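You operate a simulated robot arm through the tools that you are given. There is no shell and no other tool.

You run a simulated robot arm. Do the job below in one go: nothing can be reset, and whatever is moved stays where it is left.

JOB
Brush the crumbs off the keyboard, wipe the screen with the grey cloth and put brush and cloth back. Set down upright: orange brush. What is to be rubbed or washed off counts as gone when no trace of it is left.

It is judged by the outcome, as a careful person would: the job done as asked, and still so three seconds after it is handed in. It fails if anything else is knocked over, pushed out of place, dropped, spilled or broken. Flat cloth is picked up by pressing the open fingertips on it (5 to 10 N) and closing them slowly along it; thin cloth reads only 2 to 8 mm in the jaws.

ROBOT AND FRAMES
A 6-joint arm with a two-finger gripper, fixed in place. Base frame: the origin is at the foot of the arm, x ahead of it, y to its left, z up. Lengths are in cm, angles in degrees, forces in N, time in s.
Its first joint turns from -166.0 to 166.0 degrees. Payload 2.45 kg.
The tool frame sits at the grasp point between the pads (the TCP): z along the fingers, y along the line on which they close. The tips reach 2 cm beyond it. The gripper opens to 14 cm. The gripper's body begins 16.8 cm behind the TCP.
Orientation is told as [roll, pitch, yaw] about the base's x, y, z axes, in that order, counted from this pose: with the fingers straight down and closing along the base's y, the tool's x points along the base's -x, its y along +y and its z along -z.

CONTROLS
- The arm moves only by the tool jog_arm. Its argument "increments" is a list of rows, each a list of 7 numbers: the shift along the base's x, y, z in m, then the turn, a rotation vector about the base's x, y, z in degrees, then the finger opening in m, from 0 to 0.14. In form: [[dx, dy, dz, ax, ay, az, fingers], ...]. A call has 1 to 20 rows; each row shifts and turns the commanded pose from where the row before left it. Rows are played at 5 a second. More than 5 cm and 8.6 degrees between two rows, or a gripper value outside its range, and nothing of the call is played. A pose out of reach is approached as far as the arm can. The call stops where the force on the tool passes 50 N (or 10 N more than at its start, if that is more) or the arm is blocked; 0.2 s more then pass. Each finger travels about 4.5 cm/s and halts on what it meets, pressing with about 22 N; the grip force reading is that of the motor and also rises with nothing between the fingers. The clock runs only during rows and for 0.2 s after the last one: add rows that do not move to give the fingers time. The reply holds the time, the measured pose of the TCP, the force on the tool along the base axes, the opening and the grip force, in the units named above and with some noise, with the torque about the TCP (base axes, N m) and any sound that the robot's microphone picked up.
- Cameras (640 x 400 px; columns grow to the right, rows downward): "scene" is fixed at [40.18, -50.05, 154.49]; the picture's right is [0.65, -0.76, 0.00], its down [-0.46, -0.39, -0.80] and it looks along [0.61, 0.52, -0.60] (base axes); focal length 316 px, centre (320, 200). "wrist" rides on the gripper at [7.8, 1.1, -20.9] in the tool frame; the picture's right is [-0.14, 0.99, 0.00], its down [-0.92, -0.13, -0.37] and it looks along [-0.36, -0.05, 0.93] (tool axes); focal length 280 px, centre (320, 200). There is no depth. A picture from a camera that has moved, and an enlarged one, comes with that camera's place and axes in the base frame and with its lens.
- camera(camera): a new picture of that camera. The clock stands still meanwhile.
- zoom(camera, box): a new picture of the part [left, top, right, bottom] of that camera's present view, enlarged. The clock stands still meanwhile.
- job_done(): hands the job in; it is judged then, once.

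Nothing tells you positions but the pictures and the camera data. Unless the task says otherwise, let go and move clear before handing in.

The tools are called as a command line: name --pt "numbers of a row" for each row, then --argument value for the rest, lists and objects as JSON in quotes. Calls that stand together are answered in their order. jog_arm: Moves the arm, as the interface text tells. Its arguments: {"type":"object","properties":{"increments":{"type":"array"}},"required":["increments"]} The other tools are called the same way: camera (camera) takes a picture; zoom (camera, box) takes an enlarged picture of a part of a camera's view; job_done () hands the job in.

At the start:

```text
time_s: 0.0
position: [66.79, 39.53, 130.79]
ee_rot: [-0.1, 0.0, 0.0]
contact_force: [-0.1, -0.7, 0.1]
ft_torque: [0.0, 0.02, 0.03]
finger_gap: 13.99
grasp_force: 0.1
```

scene: 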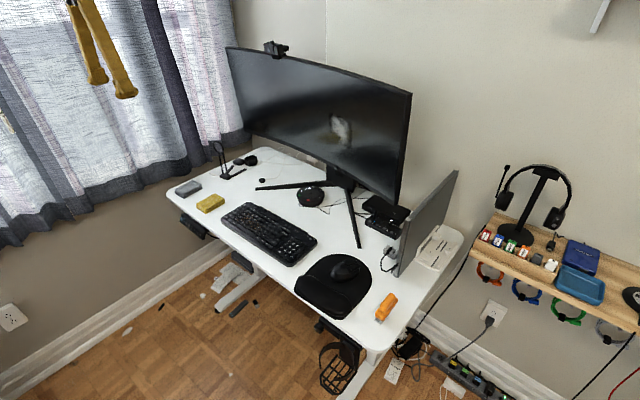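
wrist: 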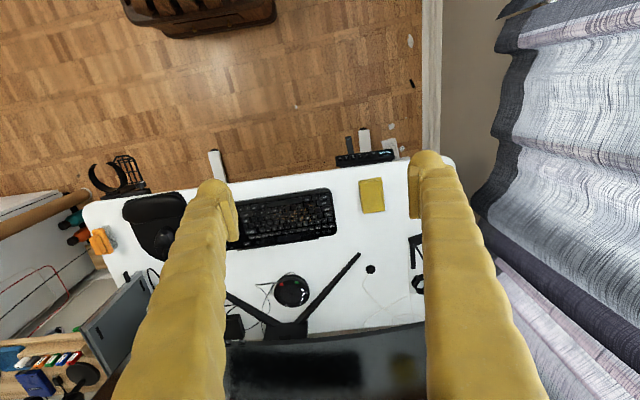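

I see a desk with a keyboard, a large curved screen with a smudge, grey and yellow cloth-like items at the left of the desk, and an orange brush at the right. I'll look closer first.

zoom --camera "scene" --box '[160, 140, 320, 240]'

zoom --camera "scene" --box '[220, 200, 320, 270]'

zoom --camera "scene" --box '[340, 270, 440, 340]'

zoom --camera "scene" --box '[220, 40, 420, 180]'

zoom --camera "wrist" --box '[80, 150, 280, 290]'

zoom --camera "wrist" --box '[220, 150, 460, 300]'

```text
4.00 times, centred on (240, 190) of scene
camera zoom: at [40.18, -50.05, 154.49], right [0.65, -0.76, 0.0], down [-0.46, -0.39, -0.8], along [0.61, 0.52, -0.6], focal length 1262 px, centre (640, 240)
```

zoom: 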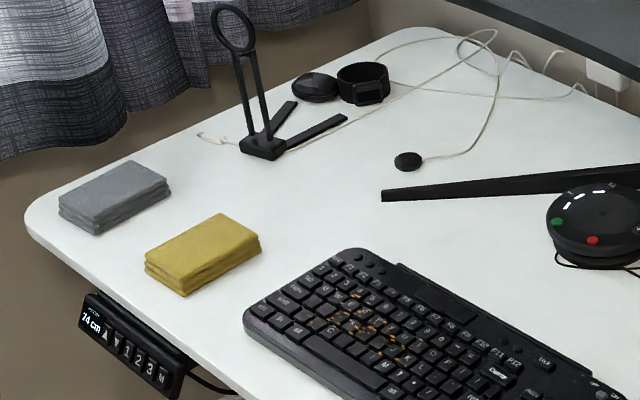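

```text
5.71 times, centred on (270, 235) of scene
camera zoom: at [40.18, -50.05, 154.49], right [0.65, -0.76, 0.0], down [-0.46, -0.39, -0.8], along [0.61, 0.52, -0.6], focal length 1803 px, centre (606, 0)
```

zoom: 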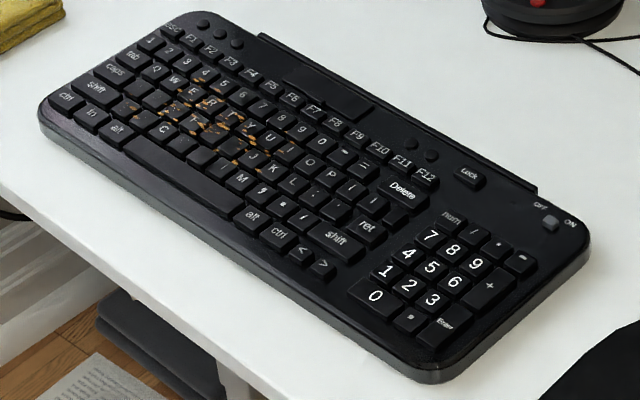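

```text
5.71 times, centred on (390, 305) of scene
camera zoom: at [40.18, -50.05, 154.49], right [0.65, -0.76, 0.0], down [-0.46, -0.39, -0.8], along [0.61, 0.52, -0.6], focal length 1803 px, centre (-80, -400)
```

zoom: 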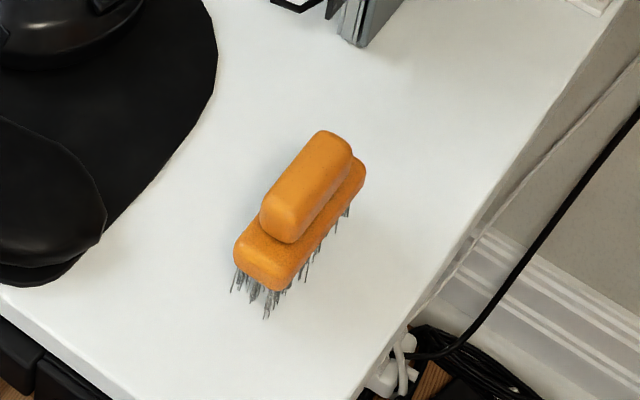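

```text
2.86 times, centred on (320, 110) of scene
camera zoom: at [40.18, -50.05, 154.49], right [0.65, -0.76, 0.0], down [-0.46, -0.39, -0.8], along [0.61, 0.52, -0.6], focal length 902 px, centre (320, 457)
```

zoom: 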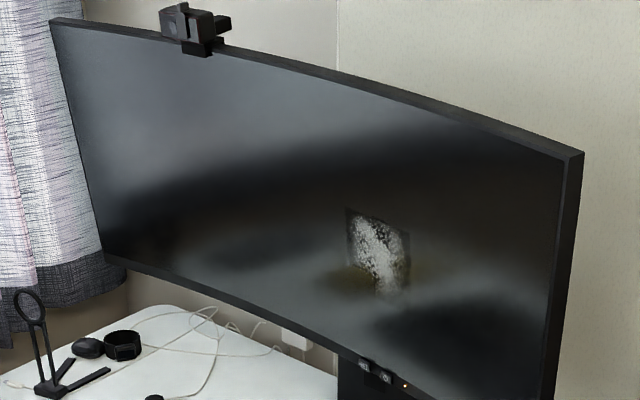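

```text
2.86 times, centred on (180, 220) of wrist
camera zoom: at [58.93, 40.83, 151.83], right [0.14, 0.99, 0.0], down [0.92, -0.13, 0.37], along [0.36, -0.05, -0.93], focal length 801 px, centre (720, 143)
```

zoom: 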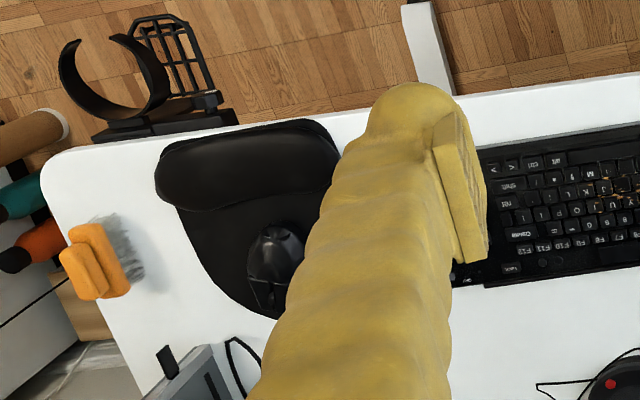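

```text
2.67 times, centred on (340, 225) of wrist
camera zoom: at [58.93, 40.83, 151.83], right [0.14, 0.99, 0.0], down [0.92, -0.13, 0.37], along [0.36, -0.05, -0.93], focal length 748 px, centre (267, 133)
```

zoom: 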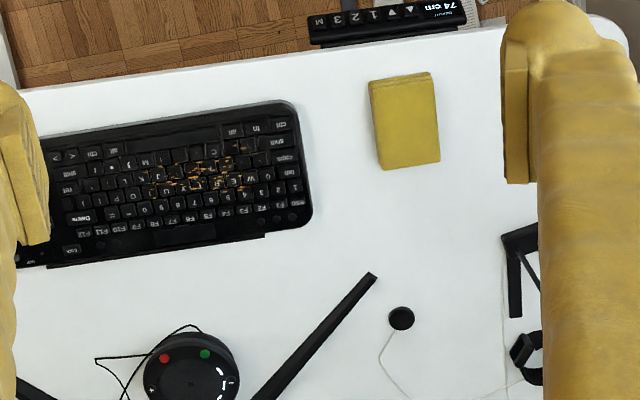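

The desktop is at z≈74. The brush is near (92,-30), the crumbs near (93,29), the grey cloth near (89,68), and the screen smudge near (117,7,112). I'll tilt the tool forward to look at the screen.

jog_arm --pt "0 -0.045 0 0 -8 0 0.14" --pt "0 -0.045 0 0 -8 0 0.14" --pt "0 -0.045 0 0 -8 0 0.14" --pt "0 -0.045 0 0 -8 0 0.14" --pt "0 -0.045 0 0 -8 0 0.14" --pt "0 -0.045 0 0 -8 0 0.14" --pt "0 -0.045 0 0 -8 0 0.14" --pt "0 0 0 0 0 0 0.14"

camera --camera "wrist"

camera --camera "scene"

```text
time_s: 1.8
position: [66.78, 7.9, 130.76]
ee_rot: [0.0, -56.0, 0.1]
contact_force: [-0.2, -0.3, 0.1]
ft_torque: [-0.02, -0.02, -0.03]
finger_gap: 14.02
grasp_force: 0.1
```

```text
taken
camera wrist: at [45.01, 9.27, 135.98], right [0.08, 0.99, 0.11], down [0.21, -0.13, 0.97], along [0.98, -0.05, -0.22], focal length 280 px, centre (320, 200)
```

wrist: 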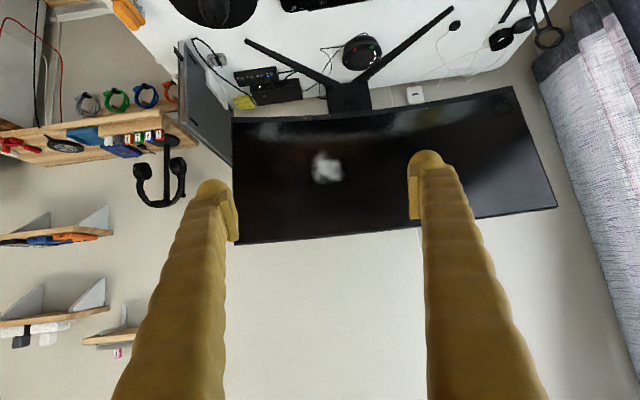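

```text
taken
```

scene: 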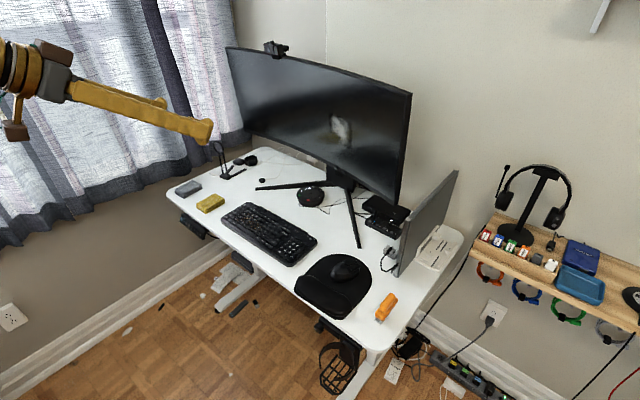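

The screen is now in view with a white smudge left of centre. I'll zoom in to triangulate the smudge and the edges.

zoom --camera "wrist" --box '[220, 70, 420, 250]'

zoom --camera "wrist" --box '[280, 130, 360, 200]'

zoom --camera "scene" --box '[300, 90, 380, 160]'

zoom --camera "wrist" --box '[400, 0, 600, 120]'

```text
2.22 times, centred on (320, 160) of wrist
camera zoom: at [45.01, 9.27, 135.98], right [0.08, 0.99, 0.11], down [0.21, -0.13, 0.97], along [0.98, -0.05, -0.22], focal length 623 px, centre (320, 289)
```

zoom: 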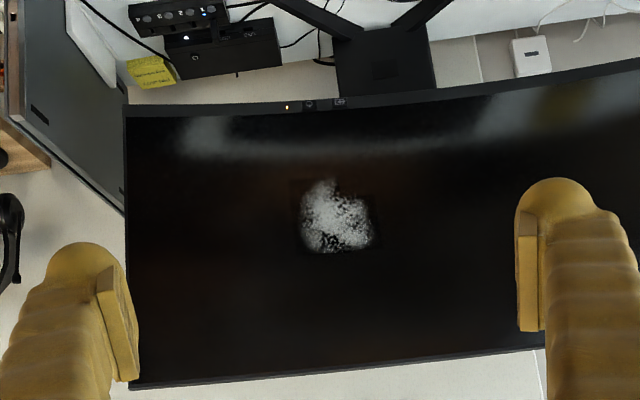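

```text
5.71 times, centred on (320, 165) of wrist
camera zoom: at [45.01, 9.27, 135.98], right [0.08, 0.99, 0.11], down [0.21, -0.13, 0.97], along [0.98, -0.05, -0.22], focal length 1602 px, centre (320, 400)
```

zoom: 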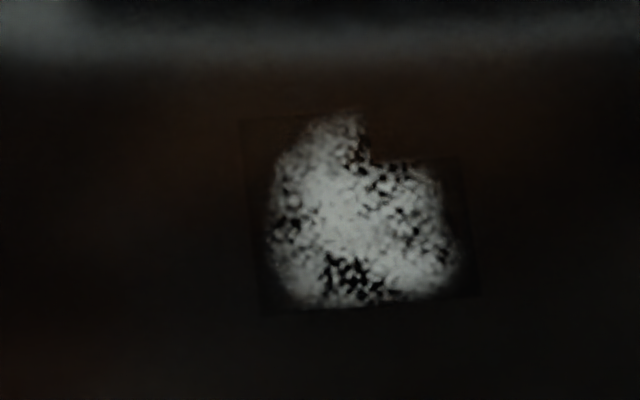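

```text
5.71 times, centred on (340, 125) of scene
camera zoom: at [40.18, -50.05, 154.49], right [0.65, -0.76, 0.0], down [-0.46, -0.39, -0.8], along [0.61, 0.52, -0.6], focal length 1803 px, centre (206, 629)
```

zoom: 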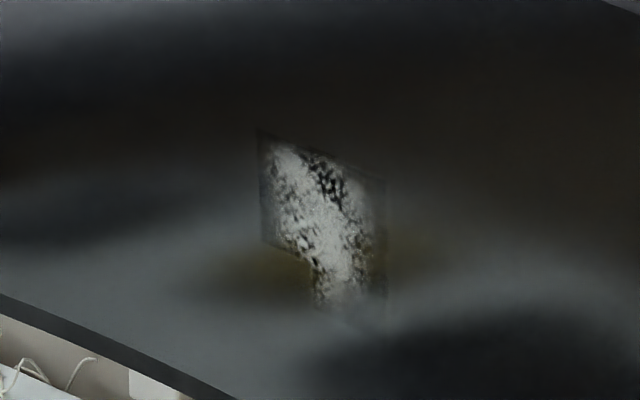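

```text
3.20 times, centred on (500, 60) of wrist
camera zoom: at [45.01, 9.27, 135.98], right [0.08, 0.99, 0.11], down [0.21, -0.13, 0.97], along [0.98, -0.05, -0.22], focal length 897 px, centre (-256, 648)
```

zoom: 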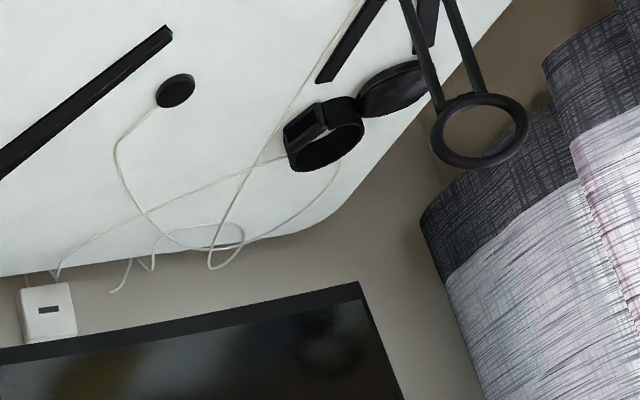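

The smudge spans about y 3–14 and z 105–115 at x≈119. Now I'll go above the brush to look at it from close up.

jog_arm --pt "0.01 -0.045 -0.02 0 8 0 0.14" --pt "0.01 -0.045 -0.02 0 8 0 0.14" --pt "0.01 -0.045 -0.02 0 8 0 0.14" --pt "0.02 -0.045 -0.02 0 8 0 0.14" --pt "0.02 -0.045 -0.02 0 8 0 0.14" --pt "0.02 -0.045 -0.02 0 8 0 0.14" --pt "0.02 -0.045 -0.02 0 8 0 0.14" --pt "0.02 -0.045 -0.02 0 0 0 0.14" --pt "0 0 -0.03 0 0 0 0.14" --pt "0 0 0 0 0 0 0.14"

camera --camera "wrist"

camera --camera "scene"

```text
refused: row 1 steps farther than a row can; nothing moved
```

```text
taken
camera wrist: at [45.01, 9.27, 135.98], right [0.08, 0.99, 0.11], down [0.21, -0.13, 0.97], along [0.98, -0.05, -0.22], focal length 280 px, centre (320, 200)
```

wrist: 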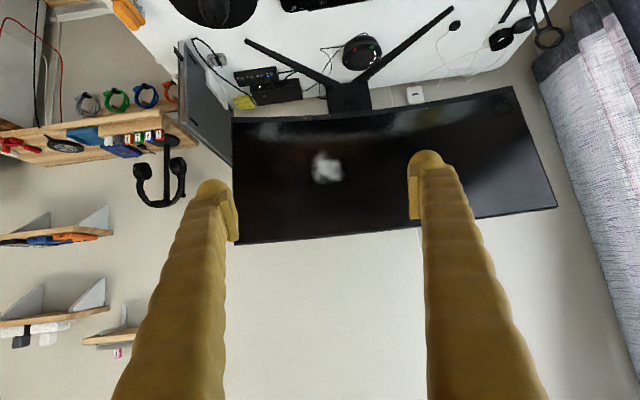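

```text
taken
```

scene: 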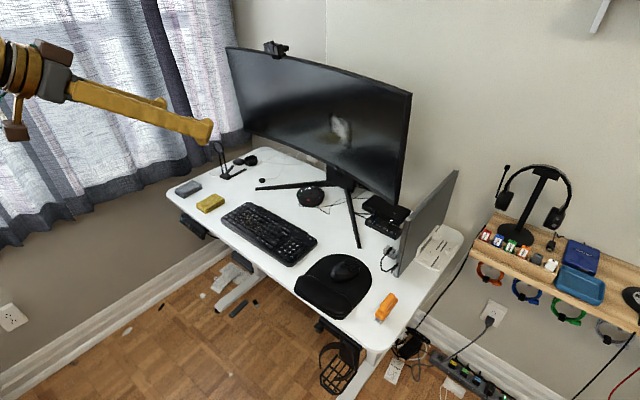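

The combined step was over 5 cm, so I'll use smaller steps toward the brush.

jog_arm --pt "0.01 -0.04 -0.02 0 8 0 0.14" --pt "0.01 -0.04 -0.02 0 8 0 0.14" --pt "0.01 -0.04 -0.02 0 8 0 0.14" --pt "0.01 -0.04 -0.02 0 8 0 0.14" --pt "0.01 -0.04 -0.02 0 8 0 0.14" --pt "0.01 -0.04 -0.02 0 8 0 0.14" --pt "0.01 -0.04 -0.02 0 8 0 0.14" --pt "0.02 -0.04 -0.02 0 0 0 0.14" --pt "0.02 -0.03 -0.03 0 0 0 0.14" --pt "0.02 0 -0.03 0 0 0 0.14" --pt "0 0 -0.03 0 0 0 0.14" --pt "0 0 0 0 0 0 0.14"

camera --camera "wrist"

camera --camera "scene"

```text
time_s: 4.4
position: [79.7, -27.05, 105.78]
ee_rot: [0.0, 0.0, 0.0]
contact_force: [0.6, 0.3, 1.0]
ft_torque: [-0.01, 0.02, 0.02]
finger_gap: 14.01
grasp_force: 0.1
```

```text
taken
camera wrist: at [71.91, -25.71, 126.78], right [0.14, 0.99, 0.0], down [0.92, -0.13, 0.37], along [0.37, -0.05, -0.93], focal length 280 px, centre (320, 200)
```

wrist: 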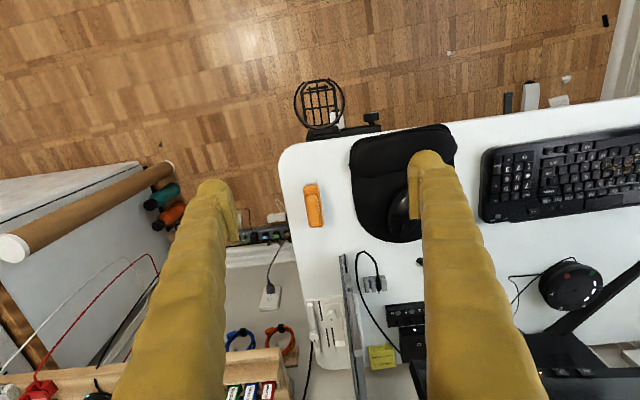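

```text
taken
```

scene: 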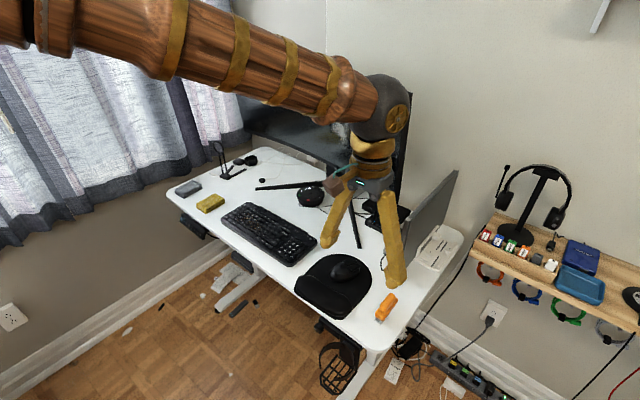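

zoom --camera "wrist" --box '[270, 160, 370, 250]'

zoom --camera "scene" --box '[350, 270, 430, 340]'

```text
4.44 times, centred on (320, 205) of wrist
camera zoom: at [71.91, -25.71, 126.78], right [0.14, 0.99, 0.0], down [0.92, -0.13, 0.37], along [0.37, -0.05, -0.93], focal length 1246 px, centre (320, 178)
```

zoom: 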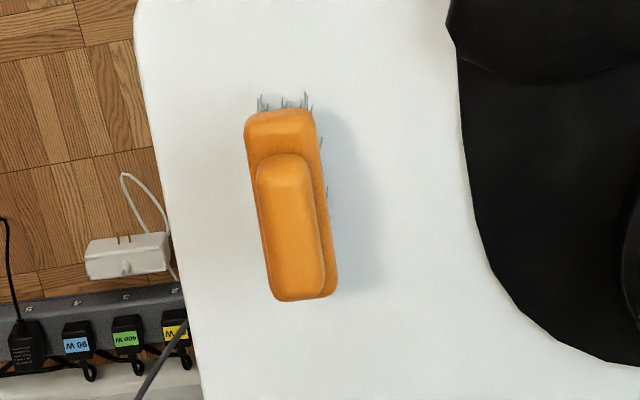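

```text
5.71 times, centred on (390, 305) of scene
camera zoom: at [40.18, -50.05, 154.49], right [0.65, -0.76, 0.0], down [-0.46, -0.39, -0.8], along [0.61, 0.52, -0.6], focal length 1803 px, centre (-80, -400)
```

zoom: 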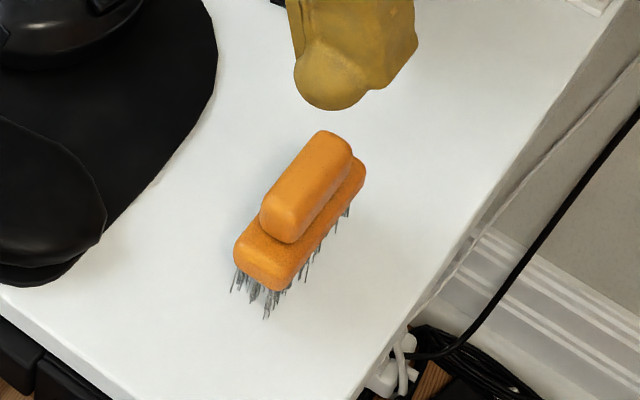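

The brush handle top is about z=79.4 at (92.7,-29.7), with its long axis along x. I'll come in with the tool tilted 20° outward for reach and the fingers closing along y, and stop above it to check.

jog_arm --pt "0.0212 -0.0044 -0.0345 0 -3.333 0 0.06" --pt "0.0212 -0.0044 -0.0345 0 -3.333 0 0.06" --pt "0.0212 -0.0044 -0.0345 0 -3.333 0 0.06" --pt "0.0212 -0.0044 -0.0345 0 -3.333 0 0.06" --pt "0.0212 -0.0044 -0.0345 0 -3.333 0 0.06" --pt "0.0212 -0.0044 -0.0345 0 -3.333 0 0.06" --pt "0 0 0 0 0 0 0.06" --pt "0 0 0 0 0 0 0.06"

camera --camera "wrist"

zoom --camera "scene" --box '[340, 250, 440, 330]'

```text
time_s: 6.2
position: [92.5, -29.64, 85.06]
ee_rot: [0.0, -20.0, 0.0]
contact_force: [0.3, -0.4, 0.2]
ft_torque: [0.0, 0.0, -0.04]
finger_gap: 6.04
grasp_force: 0.1
```

```text
taken
camera wrist: at [77.94, -28.42, 102.12], right [0.13, 0.99, 0.05], down [0.74, -0.13, 0.66], along [0.66, -0.05, -0.75], focal length 280 px, centre (320, 200)
```

wrist: 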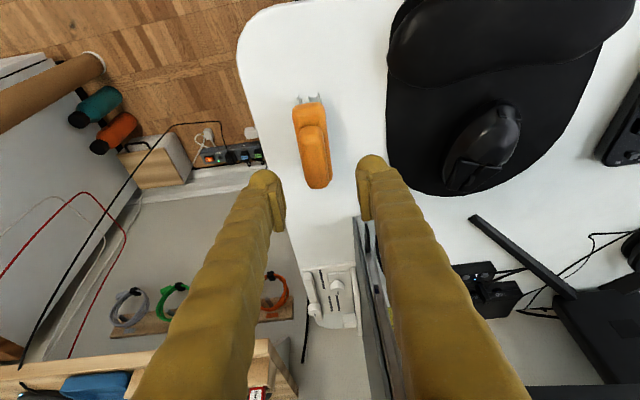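

```text
5.00 times, centred on (390, 290) of scene
camera zoom: at [40.18, -50.05, 154.49], right [0.65, -0.76, 0.0], down [-0.46, -0.39, -0.8], along [0.61, 0.52, -0.6], focal length 1578 px, centre (-30, -250)
```

zoom: 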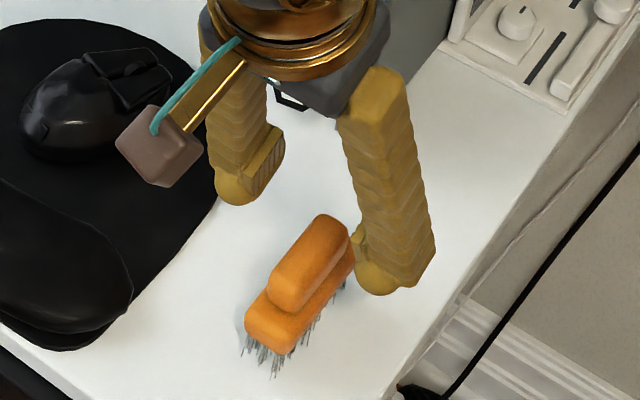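

The fingers straddle the brush. I'll go straight down 5 cm and check before closing.

jog_arm --pt "0 0 -0.02 0 0 0 0.06" --pt "0 0 -0.015 0 0 0 0.06" --pt "0 0 -0.008 0 0 0 0.06" --pt "0 0 -0.006 0 0 0 0.06" --pt "0 0 0 0 0 0 0.06"

zoom --camera "wrist" --box '[240, 80, 400, 240]'

zoom --camera "scene" --box '[340, 250, 440, 330]'

```text
time_s: 7.4
position: [92.47, -29.72, 80.19]
ee_rot: [0.0, -19.9, -0.1]
contact_force: [-0.3, -0.3, 0.4]
ft_torque: [-0.02, 0.0, -0.02]
finger_gap: 6.02
grasp_force: 0.0
```

```text
2.50 times, centred on (320, 160) of wrist
camera zoom: at [77.9, -28.38, 97.22], right [0.13, 0.99, 0.05], down [0.74, -0.13, 0.66], along [0.66, -0.05, -0.75], focal length 701 px, centre (320, 300)
```

zoom: 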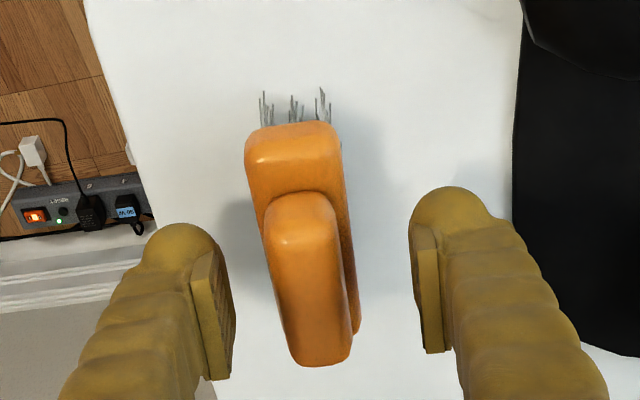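

```text
5.00 times, centred on (390, 290) of scene
camera zoom: at [40.18, -50.05, 154.49], right [0.65, -0.76, 0.0], down [-0.46, -0.39, -0.8], along [0.61, 0.52, -0.6], focal length 1578 px, centre (-30, -250)
```

zoom: 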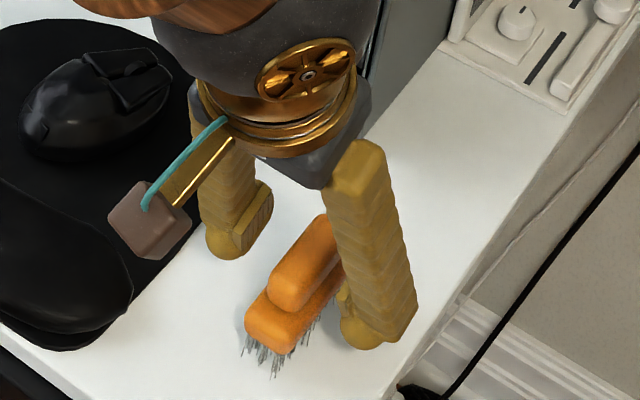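

I'll shift 4 mm to centre on the handle, then close slowly on it.

jog_arm --pt "0 -0.004 0 0 0 0 0.06" --pt "0 0 0 0 0 0 0.05" --pt "0 0 0 0 0 0 0.04" --pt "0 0 0 0 0 0 0.035" --pt "0 0 0 0 0 0 0.03" --pt "0 0 0 0 0 0 0.025" --pt "0 0 0 0 0 0 0.02" --pt "0 0 0 0 0 0 0.015" --pt "0 0 0 0 0 0 0.01" --pt "0 0 0 0 0 0 0.01"

zoom --camera "wrist" --box '[240, 80, 400, 240]'

zoom --camera "scene" --box '[340, 250, 440, 330]'

```text
time_s: 9.6
position: [92.4, -29.93, 80.27]
ee_rot: [0.1, -20.0, 0.1]
contact_force: [-0.2, -0.5, -0.1]
ft_torque: [-0.01, 0.01, -0.03]
finger_gap: 2.85
grasp_force: 21.5
```

```text
2.50 times, centred on (320, 160) of wrist
camera zoom: at [77.87, -28.69, 97.27], right [0.13, 0.99, 0.05], down [0.74, -0.13, 0.66], along [0.66, -0.05, -0.75], focal length 701 px, centre (320, 300)
```

zoom: 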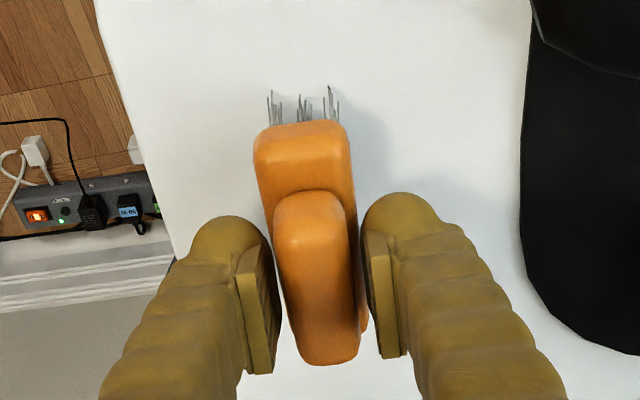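

```text
5.00 times, centred on (390, 290) of scene
camera zoom: at [40.18, -50.05, 154.49], right [0.65, -0.76, 0.0], down [-0.46, -0.39, -0.8], along [0.61, 0.52, -0.6], focal length 1578 px, centre (-30, -250)
```

zoom: 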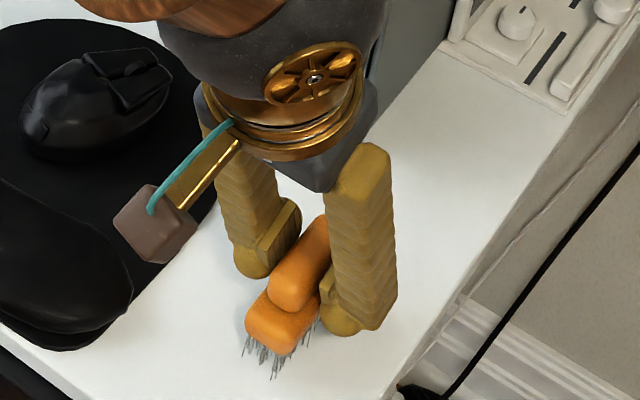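

The grip holds at a 2.85 cm gap. I'll lift and check that the brush comes along.

jog_arm --pt "0 0 0.01 0 0 0 0.01" --pt "0 0 0.02 0 0 0 0.01" --pt "0 0 0.03 0 0 0 0.01" --pt "0 0 0.03 0 0 0 0.01" --pt "0 0 0.03 0 0 0 0.01" --pt "0 0 0 0 0 0 0.01"

zoom --camera "wrist" --box '[220, 80, 420, 240]'

zoom --camera "scene" --box '[340, 220, 440, 300]'

zoom --camera "scene" --box '[220, 200, 320, 270]'

```text
time_s: 11.0
position: [92.59, -29.97, 92.34]
ee_rot: [0.0, -20.0, 0.1]
contact_force: [-0.4, 0.2, -0.2]
ft_torque: [-0.03, 0.02, 0.02]
finger_gap: 2.88
grasp_force: 21.3
```

```text
2.50 times, centred on (320, 160) of wrist
camera zoom: at [77.96, -28.63, 109.43], right [0.13, 0.99, 0.05], down [0.74, -0.13, 0.66], along [0.66, -0.05, -0.75], focal length 701 px, centre (320, 300)
```

zoom: 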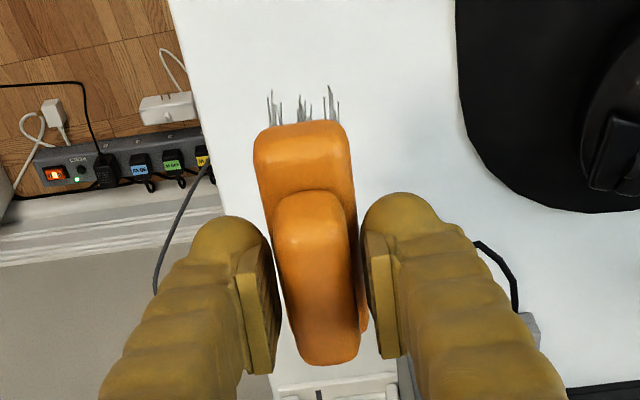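

```text
5.00 times, centred on (390, 260) of scene
camera zoom: at [40.18, -50.05, 154.49], right [0.65, -0.76, 0.0], down [-0.46, -0.39, -0.8], along [0.61, 0.52, -0.6], focal length 1578 px, centre (-30, -100)
```

zoom: 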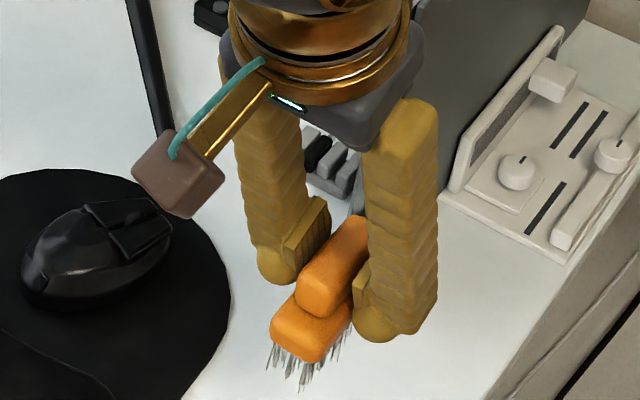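

```text
5.71 times, centred on (270, 235) of scene
camera zoom: at [40.18, -50.05, 154.49], right [0.65, -0.76, 0.0], down [-0.46, -0.39, -0.8], along [0.61, 0.52, -0.6], focal length 1803 px, centre (606, 0)
```

zoom: 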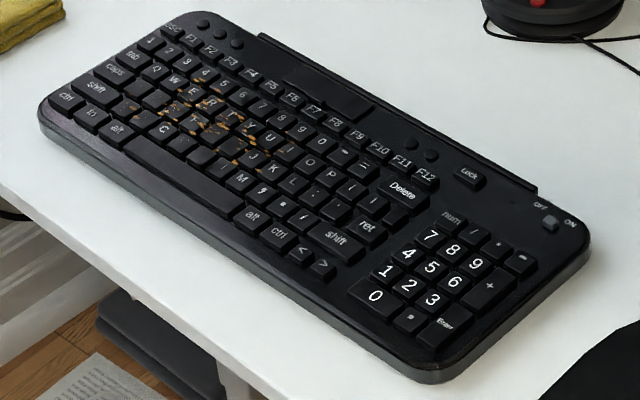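

The brush is held level, with its bristle tips about 6.2 cm below the TCP. The keyboard spans about x 86–100 and y 2.5–39, and the crumbs about x 89.5–96 and y 22–35. I'll carry the brush to the right of the crumbs.

jog_arm --pt "0 0.045 0 0 0 0 0.01" --pt "0 0.045 0 0 0 0 0.01" --pt "0 0.045 0 0 0 0 0.01" --pt "0 0.045 0 0 0 0 0.01" --pt "0 0.045 0 0 0 0 0.01" --pt "0 0.045 0 0 0 0 0.01" --pt "0 0.045 0 0 0 0 0.01" --pt "0 0.045 0 0 0 0 0.01" --pt "0 0.045 0 0 0 0 0.01" --pt "0.005 0.045 -0.01 0 0 0 0.01" --pt "0 0.03 -0.03 0 0 0 0.01" --pt "0 0 -0.03 0 0 0 0.01" --pt "0 0 0 0 0 0 0.01"

camera --camera "wrist"

zoom --camera "scene" --box '[200, 160, 340, 270]'

```text
time_s: 13.8
position: [93.11, 17.97, 85.06]
ee_rot: [0.0, -20.0, 0.1]
contact_force: [-0.6, -0.6, 0.4]
ft_torque: [-0.01, -0.03, 0.02]
finger_gap: 2.87
grasp_force: 22.3
```

```text
taken
camera wrist: at [78.57, 19.26, 102.11], right [0.13, 0.99, 0.05], down [0.74, -0.13, 0.66], along [0.66, -0.05, -0.75], focal length 280 px, centre (320, 200)
```

wrist: 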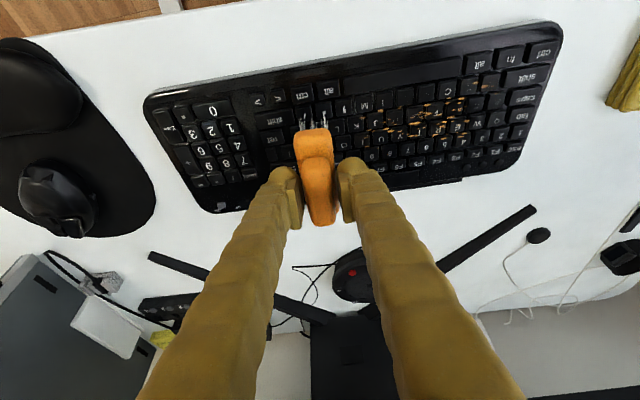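

```text
3.64 times, centred on (270, 215) of scene
camera zoom: at [40.18, -50.05, 154.49], right [0.65, -0.76, 0.0], down [-0.46, -0.39, -0.8], along [0.61, 0.52, -0.6], focal length 1148 px, centre (502, 146)
```

zoom: 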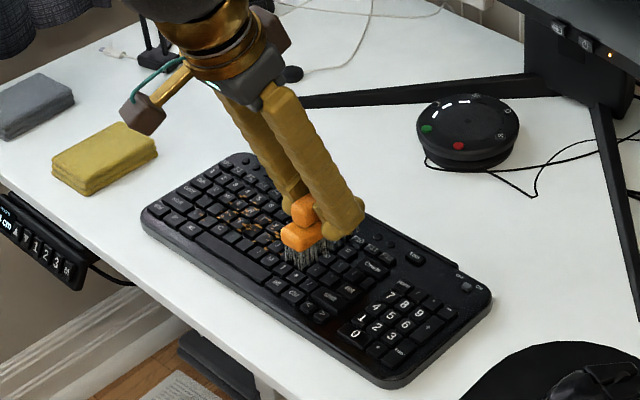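

The brush is above the keys just right of the crumbs. I'll lower it slowly until it touches.

jog_arm --pt "0 0 -0.01 0 0 0 0.01" --pt "0 0 -0.01 0 0 0 0.01" --pt "0 0 -0.004 0 0 0 0.01" --pt "0 0 0 0 0 0 0.01"

zoom --camera "scene" --box '[240, 190, 310, 240]'

```text
time_s: 14.8
position: [93.12, 17.98, 82.72]
ee_rot: [-0.1, -20.0, 0.0]
contact_force: [-0.2, 0.1, 0.0]
ft_torque: [-0.02, -0.01, 0.0]
finger_gap: 2.86
grasp_force: 21.6
```

```text
8.00 times, centred on (275, 215) of scene
camera zoom: at [40.18, -50.05, 154.49], right [0.65, -0.76, 0.0], down [-0.46, -0.39, -0.8], along [0.61, 0.52, -0.6], focal length 2525 px, centre (680, 80)
```

zoom: 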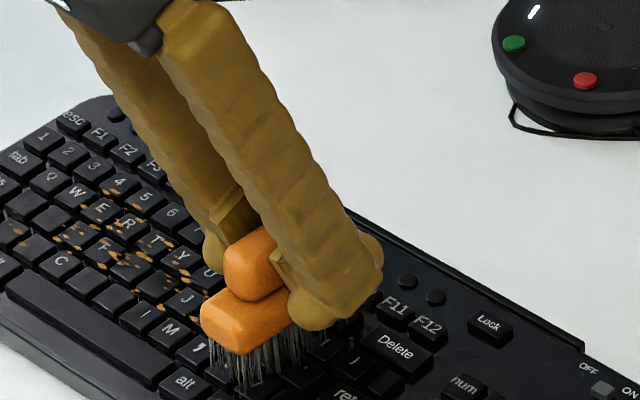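

jog_arm --pt "0 0 -0.002 0 0 0 0.01" --pt "0 0 -0.002 0 0 0 0.01" --pt "0 0 0 0 0 0 0.01"

```text
time_s: 15.6
position: [93.08, 17.96, 82.51]
ee_rot: [0.1, -20.2, 0.0]
contact_force: [-0.8, -0.7, 19.0]
ft_torque: [-0.02, 0.1, 0.0]
finger_gap: 2.86
grasp_force: 21.7
```

Contact is at TCP z≈82.5. I'll ease off to a light pressure so the keyboard isn't dragged, then sweep slowly toward +y.

jog_arm --pt "0 0 0.002 0 0 0 0.01" --pt "0 0 0 0 0 0 0.01" --pt "0 0.01 0 0 0 0 0.01" --pt "0 0.01 0 0 0 0 0.01" --pt "0 0.01 0 0 0 0 0.01"

zoom --camera "scene" --box '[200, 170, 320, 270]'

```text
time_s: 16.8
position: [93.03, 20.96, 82.58]
ee_rot: [0.0, -20.1, 0.1]
contact_force: [0.2, 1.1, 0.3]
ft_torque: [0.01, 0.0, -0.01]
finger_gap: 2.87
grasp_force: 22.1
```

```text
4.00 times, centred on (260, 220) of scene
camera zoom: at [40.18, -50.05, 154.49], right [0.65, -0.76, 0.0], down [-0.46, -0.39, -0.8], along [0.61, 0.52, -0.6], focal length 1262 px, centre (560, 120)
```

zoom: 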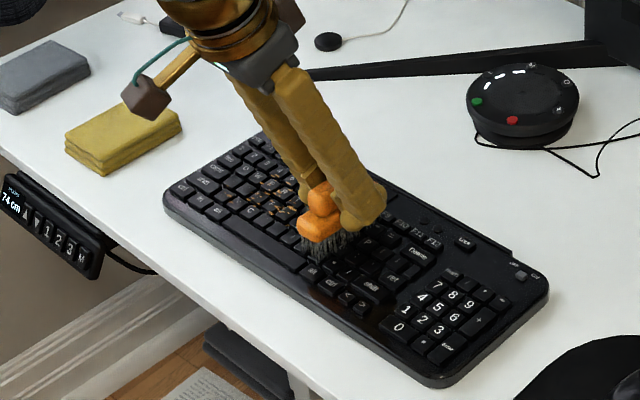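

The brush is barely touching. I'll add 1 mm of pressure and sweep on through the crumbs.

jog_arm --pt "0 0 -0.001 0 0 0 0.01" --pt "0 0.01 0 0 0 0 0.01" --pt "0 0.01 0 0 0 0 0.01" --pt "0 0.01 0 0 0 0 0.01" --pt "0 0.01 0 0 0 0 0.01"

zoom --camera "scene" --box '[220, 180, 300, 240]'

zoom --camera "wrist" --box '[240, 40, 480, 220]'

```text
time_s: 18.0
position: [92.93, 24.98, 82.47]
ee_rot: [-0.1, -20.0, 0.0]
contact_force: [-0.3, -0.4, -0.3]
ft_torque: [0.02, 0.0, -0.02]
finger_gap: 2.87
grasp_force: 22.0
```

```text
6.67 times, centred on (260, 210) of scene
camera zoom: at [40.18, -50.05, 154.49], right [0.65, -0.76, 0.0], down [-0.46, -0.39, -0.8], along [0.61, 0.52, -0.6], focal length 2104 px, centre (720, 133)
```

zoom: 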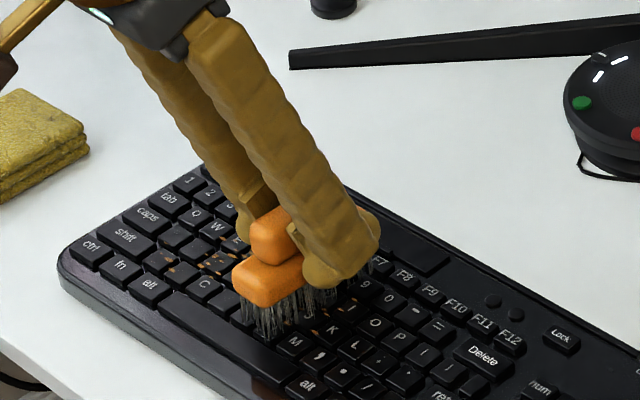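

```text
2.22 times, centred on (360, 130) of wrist
camera zoom: at [78.41, 26.24, 99.59], right [0.13, 0.99, 0.05], down [0.74, -0.13, 0.66], along [0.66, -0.05, -0.75], focal length 623 px, centre (231, 356)
```

zoom: 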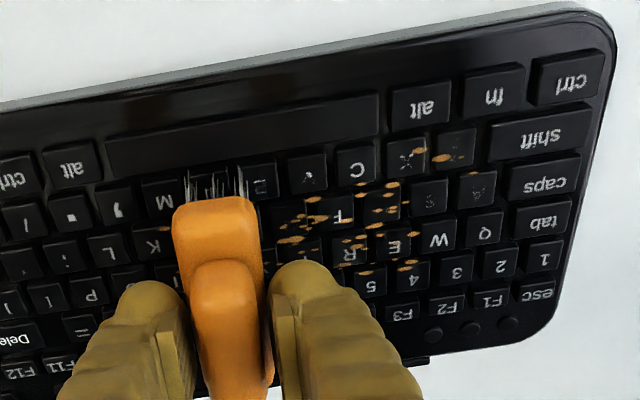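

Some crumbs remain under or behind the brush and there is no contact force here. I'll press down a bit more and check the force.

jog_arm --pt "0 0 -0.001 0 0 0 0.01" --pt "0 0 0 0 0 0 0.01"

jog_arm --pt "0 0 -0.001 0 0 0 0.01" --pt "0 0 0 0 0 0 0.01"

```text
time_s: 18.6
position: [92.9, 24.88, 82.43]
ee_rot: [0.0, -20.0, 0.1]
contact_force: [-0.9, -1.2, 6.7]
ft_torque: [0.03, 0.12, -0.01]
finger_gap: 2.87
grasp_force: 22.0
```

```text
time_s: 19.2
position: [93.08, 24.92, 82.39]
ee_rot: [0.0, -20.1, 0.2]
contact_force: [-1.4, -1.0, 19.4]
ft_torque: [-0.02, 0.07, -0.01]
finger_gap: 2.86
grasp_force: 22.3
```

Contact is stiff, about 12 N per mm. I'll lift, go back to y≈19, set down with about 8 N and sweep through again.

jog_arm --pt "0 0 0.0108 0 0 0 0.01" --pt "0 -0.03 0 0 0 0 0.01" --pt "0 -0.025 0 0 0 0 0.01" --pt "0 0 -0.005 0 0 0 0.01" --pt "0 0 -0.005 0 0 0 0.01" --pt "0 0 0 0 0 0 0.01"

jog_arm --pt "0 0.008 0 0 0 0 0.01" --pt "0 0.008 0 0 0 0 0.01" --pt "0 0.008 0 0 0 0 0.01" --pt "0 0.008 0 0 0 0 0.01" --pt "0 0.008 0 0 0 0 0.01" --pt "0 0.008 0 0 0 0 0.01" --pt "0 0.008 0 0 0 0 0.01"

zoom --camera "wrist" --box '[200, 40, 480, 220]'

zoom --camera "scene" --box '[200, 170, 320, 270]'

```text
time_s: 20.6
position: [92.98, 19.33, 82.32]
ee_rot: [0.0, -20.1, 0.0]
contact_force: [-2.0, -2.1, 13.4]
ft_torque: [-0.1, 0.11, -0.02]
finger_gap: 2.87
grasp_force: 21.8
```

```text
time_s: 22.2
position: [93.11, 24.9, 82.46]
ee_rot: [0.0, -20.0, 0.0]
contact_force: [0.3, 0.4, -1.4]
ft_torque: [0.02, 0.03, 0.0]
finger_gap: 2.87
grasp_force: 21.9
```

```text
2.22 times, centred on (340, 130) of wrist
camera zoom: at [78.49, 26.33, 99.52], right [0.13, 0.99, 0.05], down [0.74, -0.13, 0.66], along [0.66, -0.05, -0.75], focal length 623 px, centre (276, 356)
```

zoom: 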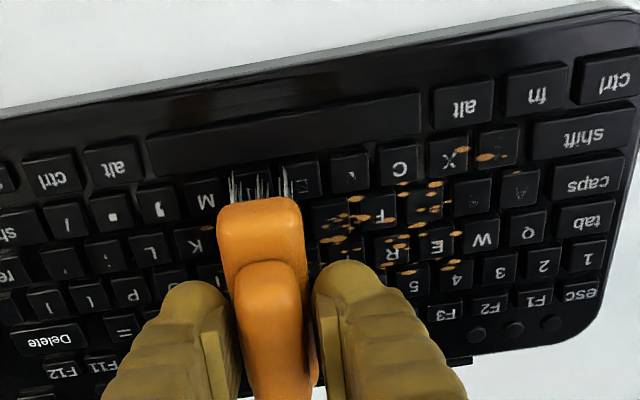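

```text
4.00 times, centred on (260, 220) of scene
camera zoom: at [40.18, -50.05, 154.49], right [0.65, -0.76, 0.0], down [-0.46, -0.39, -0.8], along [0.61, 0.52, -0.6], focal length 1262 px, centre (560, 120)
```

zoom: 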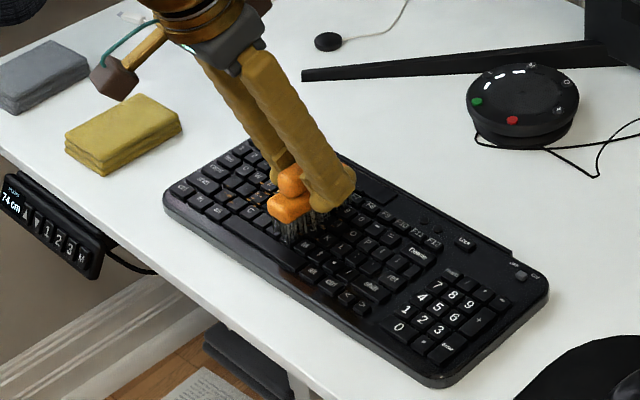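

A crumb near "K" survived that pass, so I need steadier contact. I'll press slightly more and continue the sweep.

jog_arm --pt "0 0 0.01 0 0 0 0.01" --pt "0 -0.03 0 0 0 0 0.01" --pt "0 -0.02 0 0 0 0 0.01" --pt "0 0 -0.006 0 0 0 0.01" --pt "0 0 -0.005 0 0 0 0.01" --pt "0 0 0 0 0 0 0.01"

jog_arm --pt "0 0.006 0 0 0 0 0.01" --pt "0 0.006 0 0 0 0 0.01"

jog_arm --pt "0 0.006 0 0 0 0 0.01" --pt "0 0.006 0 0 0 0 0.01"

jog_arm --pt "0 0.006 0 0 0 0 0.01" --pt "0 0.006 0 0 0 0 0.01"

zoom --camera "wrist" --box '[200, 40, 480, 220]'

```text
time_s: 23.6
position: [93.21, 19.97, 82.46]
ee_rot: [-0.1, -20.1, 0.0]
contact_force: [0.5, -1.5, 3.0]
ft_torque: [-0.03, -0.01, 0.03]
finger_gap: 2.87
grasp_force: 22.0
```

```text
time_s: 24.2
position: [93.06, 21.28, 82.38]
ee_rot: [0.1, -20.0, 0.0]
contact_force: [-0.2, -1.3, 7.8]
ft_torque: [0.0, 0.09, 0.02]
finger_gap: 2.88
grasp_force: 22.1
```

```text
time_s: 24.8
position: [93.18, 22.38, 82.47]
ee_rot: [0.0, -20.0, 0.0]
contact_force: [0.2, -4.0, 15.9]
ft_torque: [-0.09, 0.15, 0.0]
finger_gap: 2.85
grasp_force: 22.4
```

```text
time_s: 25.4
position: [93.06, 23.64, 82.25]
ee_rot: [-0.1, -20.1, 0.0]
contact_force: [-0.2, -5.5, 17.7]
ft_torque: [-0.03, 0.0, 0.0]
finger_gap: 2.88
grasp_force: 22.3
```

```text
2.22 times, centred on (340, 130) of wrist
camera zoom: at [78.56, 25.0, 99.42], right [0.13, 0.99, 0.05], down [0.74, -0.13, 0.66], along [0.66, -0.05, -0.75], focal length 623 px, centre (276, 356)
```

zoom: 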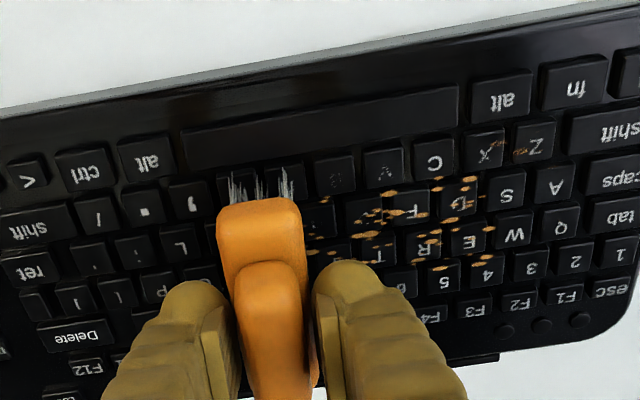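

There is steady contact now, 8–18 N. I'll continue the sweep.

jog_arm --pt "0 0.006 0 0 0 0 0.01" --pt "0 0.006 0 0 0 0 0.01" --pt "0 0.006 0 0 0 0 0.01" --pt "0 0.006 0 0 0 0 0.01"

jog_arm --pt "0 0.006 0 0 0 0 0.01" --pt "0 0.006 0 0 0 0 0.01" --pt "0 0.006 0 0 0 0 0.01" --pt "0 0.006 0 0 0 0 0.01"

zoom --camera "wrist" --box '[160, 40, 480, 220]'

zoom --camera "scene" --box '[220, 180, 300, 240]'

```text
time_s: 26.4
position: [93.02, 26.12, 82.21]
ee_rot: [0.0, -20.1, 0.0]
contact_force: [1.7, -5.5, 17.1]
ft_torque: [-0.07, -0.01, -0.01]
finger_gap: 2.87
grasp_force: 22.1
```

```text
time_s: 27.4
position: [92.97, 28.45, 82.23]
ee_rot: [0.0, -20.0, -0.1]
contact_force: [-0.8, -5.1, 17.3]
ft_torque: [-0.12, 0.09, 0.02]
finger_gap: 2.87
grasp_force: 21.6
```

```text
2.00 times, centred on (320, 130) of wrist
camera zoom: at [78.44, 29.71, 99.34], right [0.13, 0.99, 0.05], down [0.74, -0.13, 0.66], along [0.66, -0.05, -0.75], focal length 561 px, centre (320, 340)
```

zoom: 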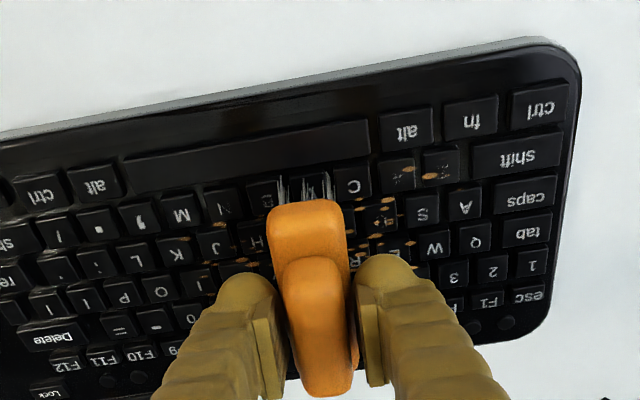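

```text
6.67 times, centred on (260, 210) of scene
camera zoom: at [40.18, -50.05, 154.49], right [0.65, -0.76, 0.0], down [-0.46, -0.39, -0.8], along [0.61, 0.52, -0.6], focal length 2104 px, centre (720, 133)
```

zoom: 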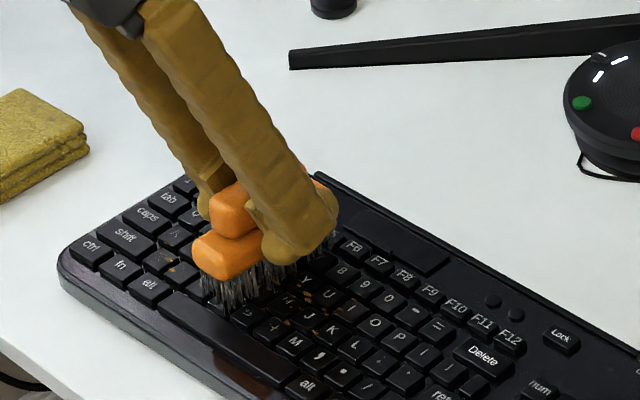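

Crumbs behind the brush look only partly removed, so repeated strokes are needed. I'll scrub back and forth with the same light pressure.

jog_arm --pt "0 -0.01 0 0 0 0 0.01" --pt "0 -0.01 0 0 0 0 0.01" --pt "0 -0.01 0 0 0 0 0.01" --pt "0 -0.01 0 0 0 0 0.01" --pt "0 -0.01 0 0 0 0 0.01" --pt "0 -0.01 0 0 0 0 0.01" --pt "0 -0.01 0 0 0 0 0.01" --pt "0 0.01 0 0 0 0 0.01" --pt "0 0.01 0 0 0 0 0.01" --pt "0 0.01 0 0 0 0 0.01" --pt "0 0.01 0 0 0 0 0.01" --pt "0 0.01 0 0 0 0 0.01" --pt "0 0.01 0 0 0 0 0.01" --pt "0 0.01 0 0 0 0 0.01"

zoom --camera "wrist" --box '[160, 40, 480, 220]'

zoom --camera "scene" --box '[220, 180, 300, 240]'

```text
time_s: 30.4
position: [93.15, 28.62, 82.28]
ee_rot: [0.0, -20.0, -0.1]
contact_force: [0.1, -0.3, 0.0]
ft_torque: [0.01, -0.01, 0.02]
finger_gap: 2.85
grasp_force: 21.9
```

```text
2.00 times, centred on (320, 130) of wrist
camera zoom: at [78.53, 29.79, 99.42], right [0.13, 0.99, 0.05], down [0.74, -0.13, 0.66], along [0.66, -0.05, -0.75], focal length 561 px, centre (320, 340)
```

zoom: 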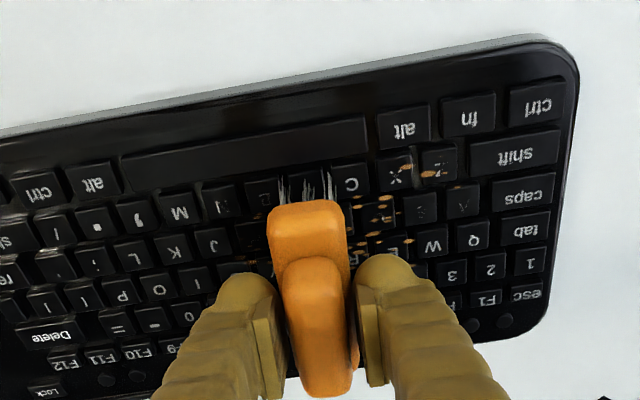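

```text
6.67 times, centred on (260, 210) of scene
camera zoom: at [40.18, -50.05, 154.49], right [0.65, -0.76, 0.0], down [-0.46, -0.39, -0.8], along [0.61, 0.52, -0.6], focal length 2104 px, centre (720, 133)
```

zoom: 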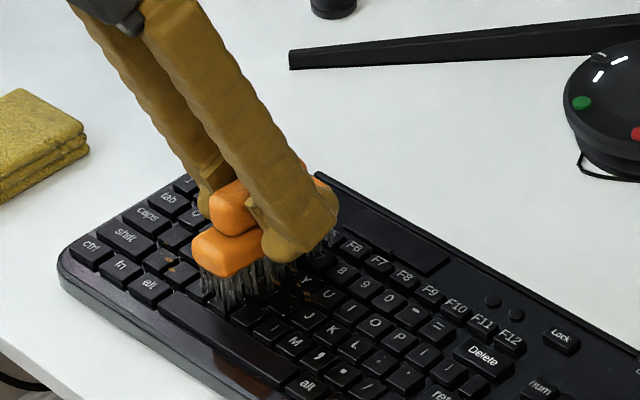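

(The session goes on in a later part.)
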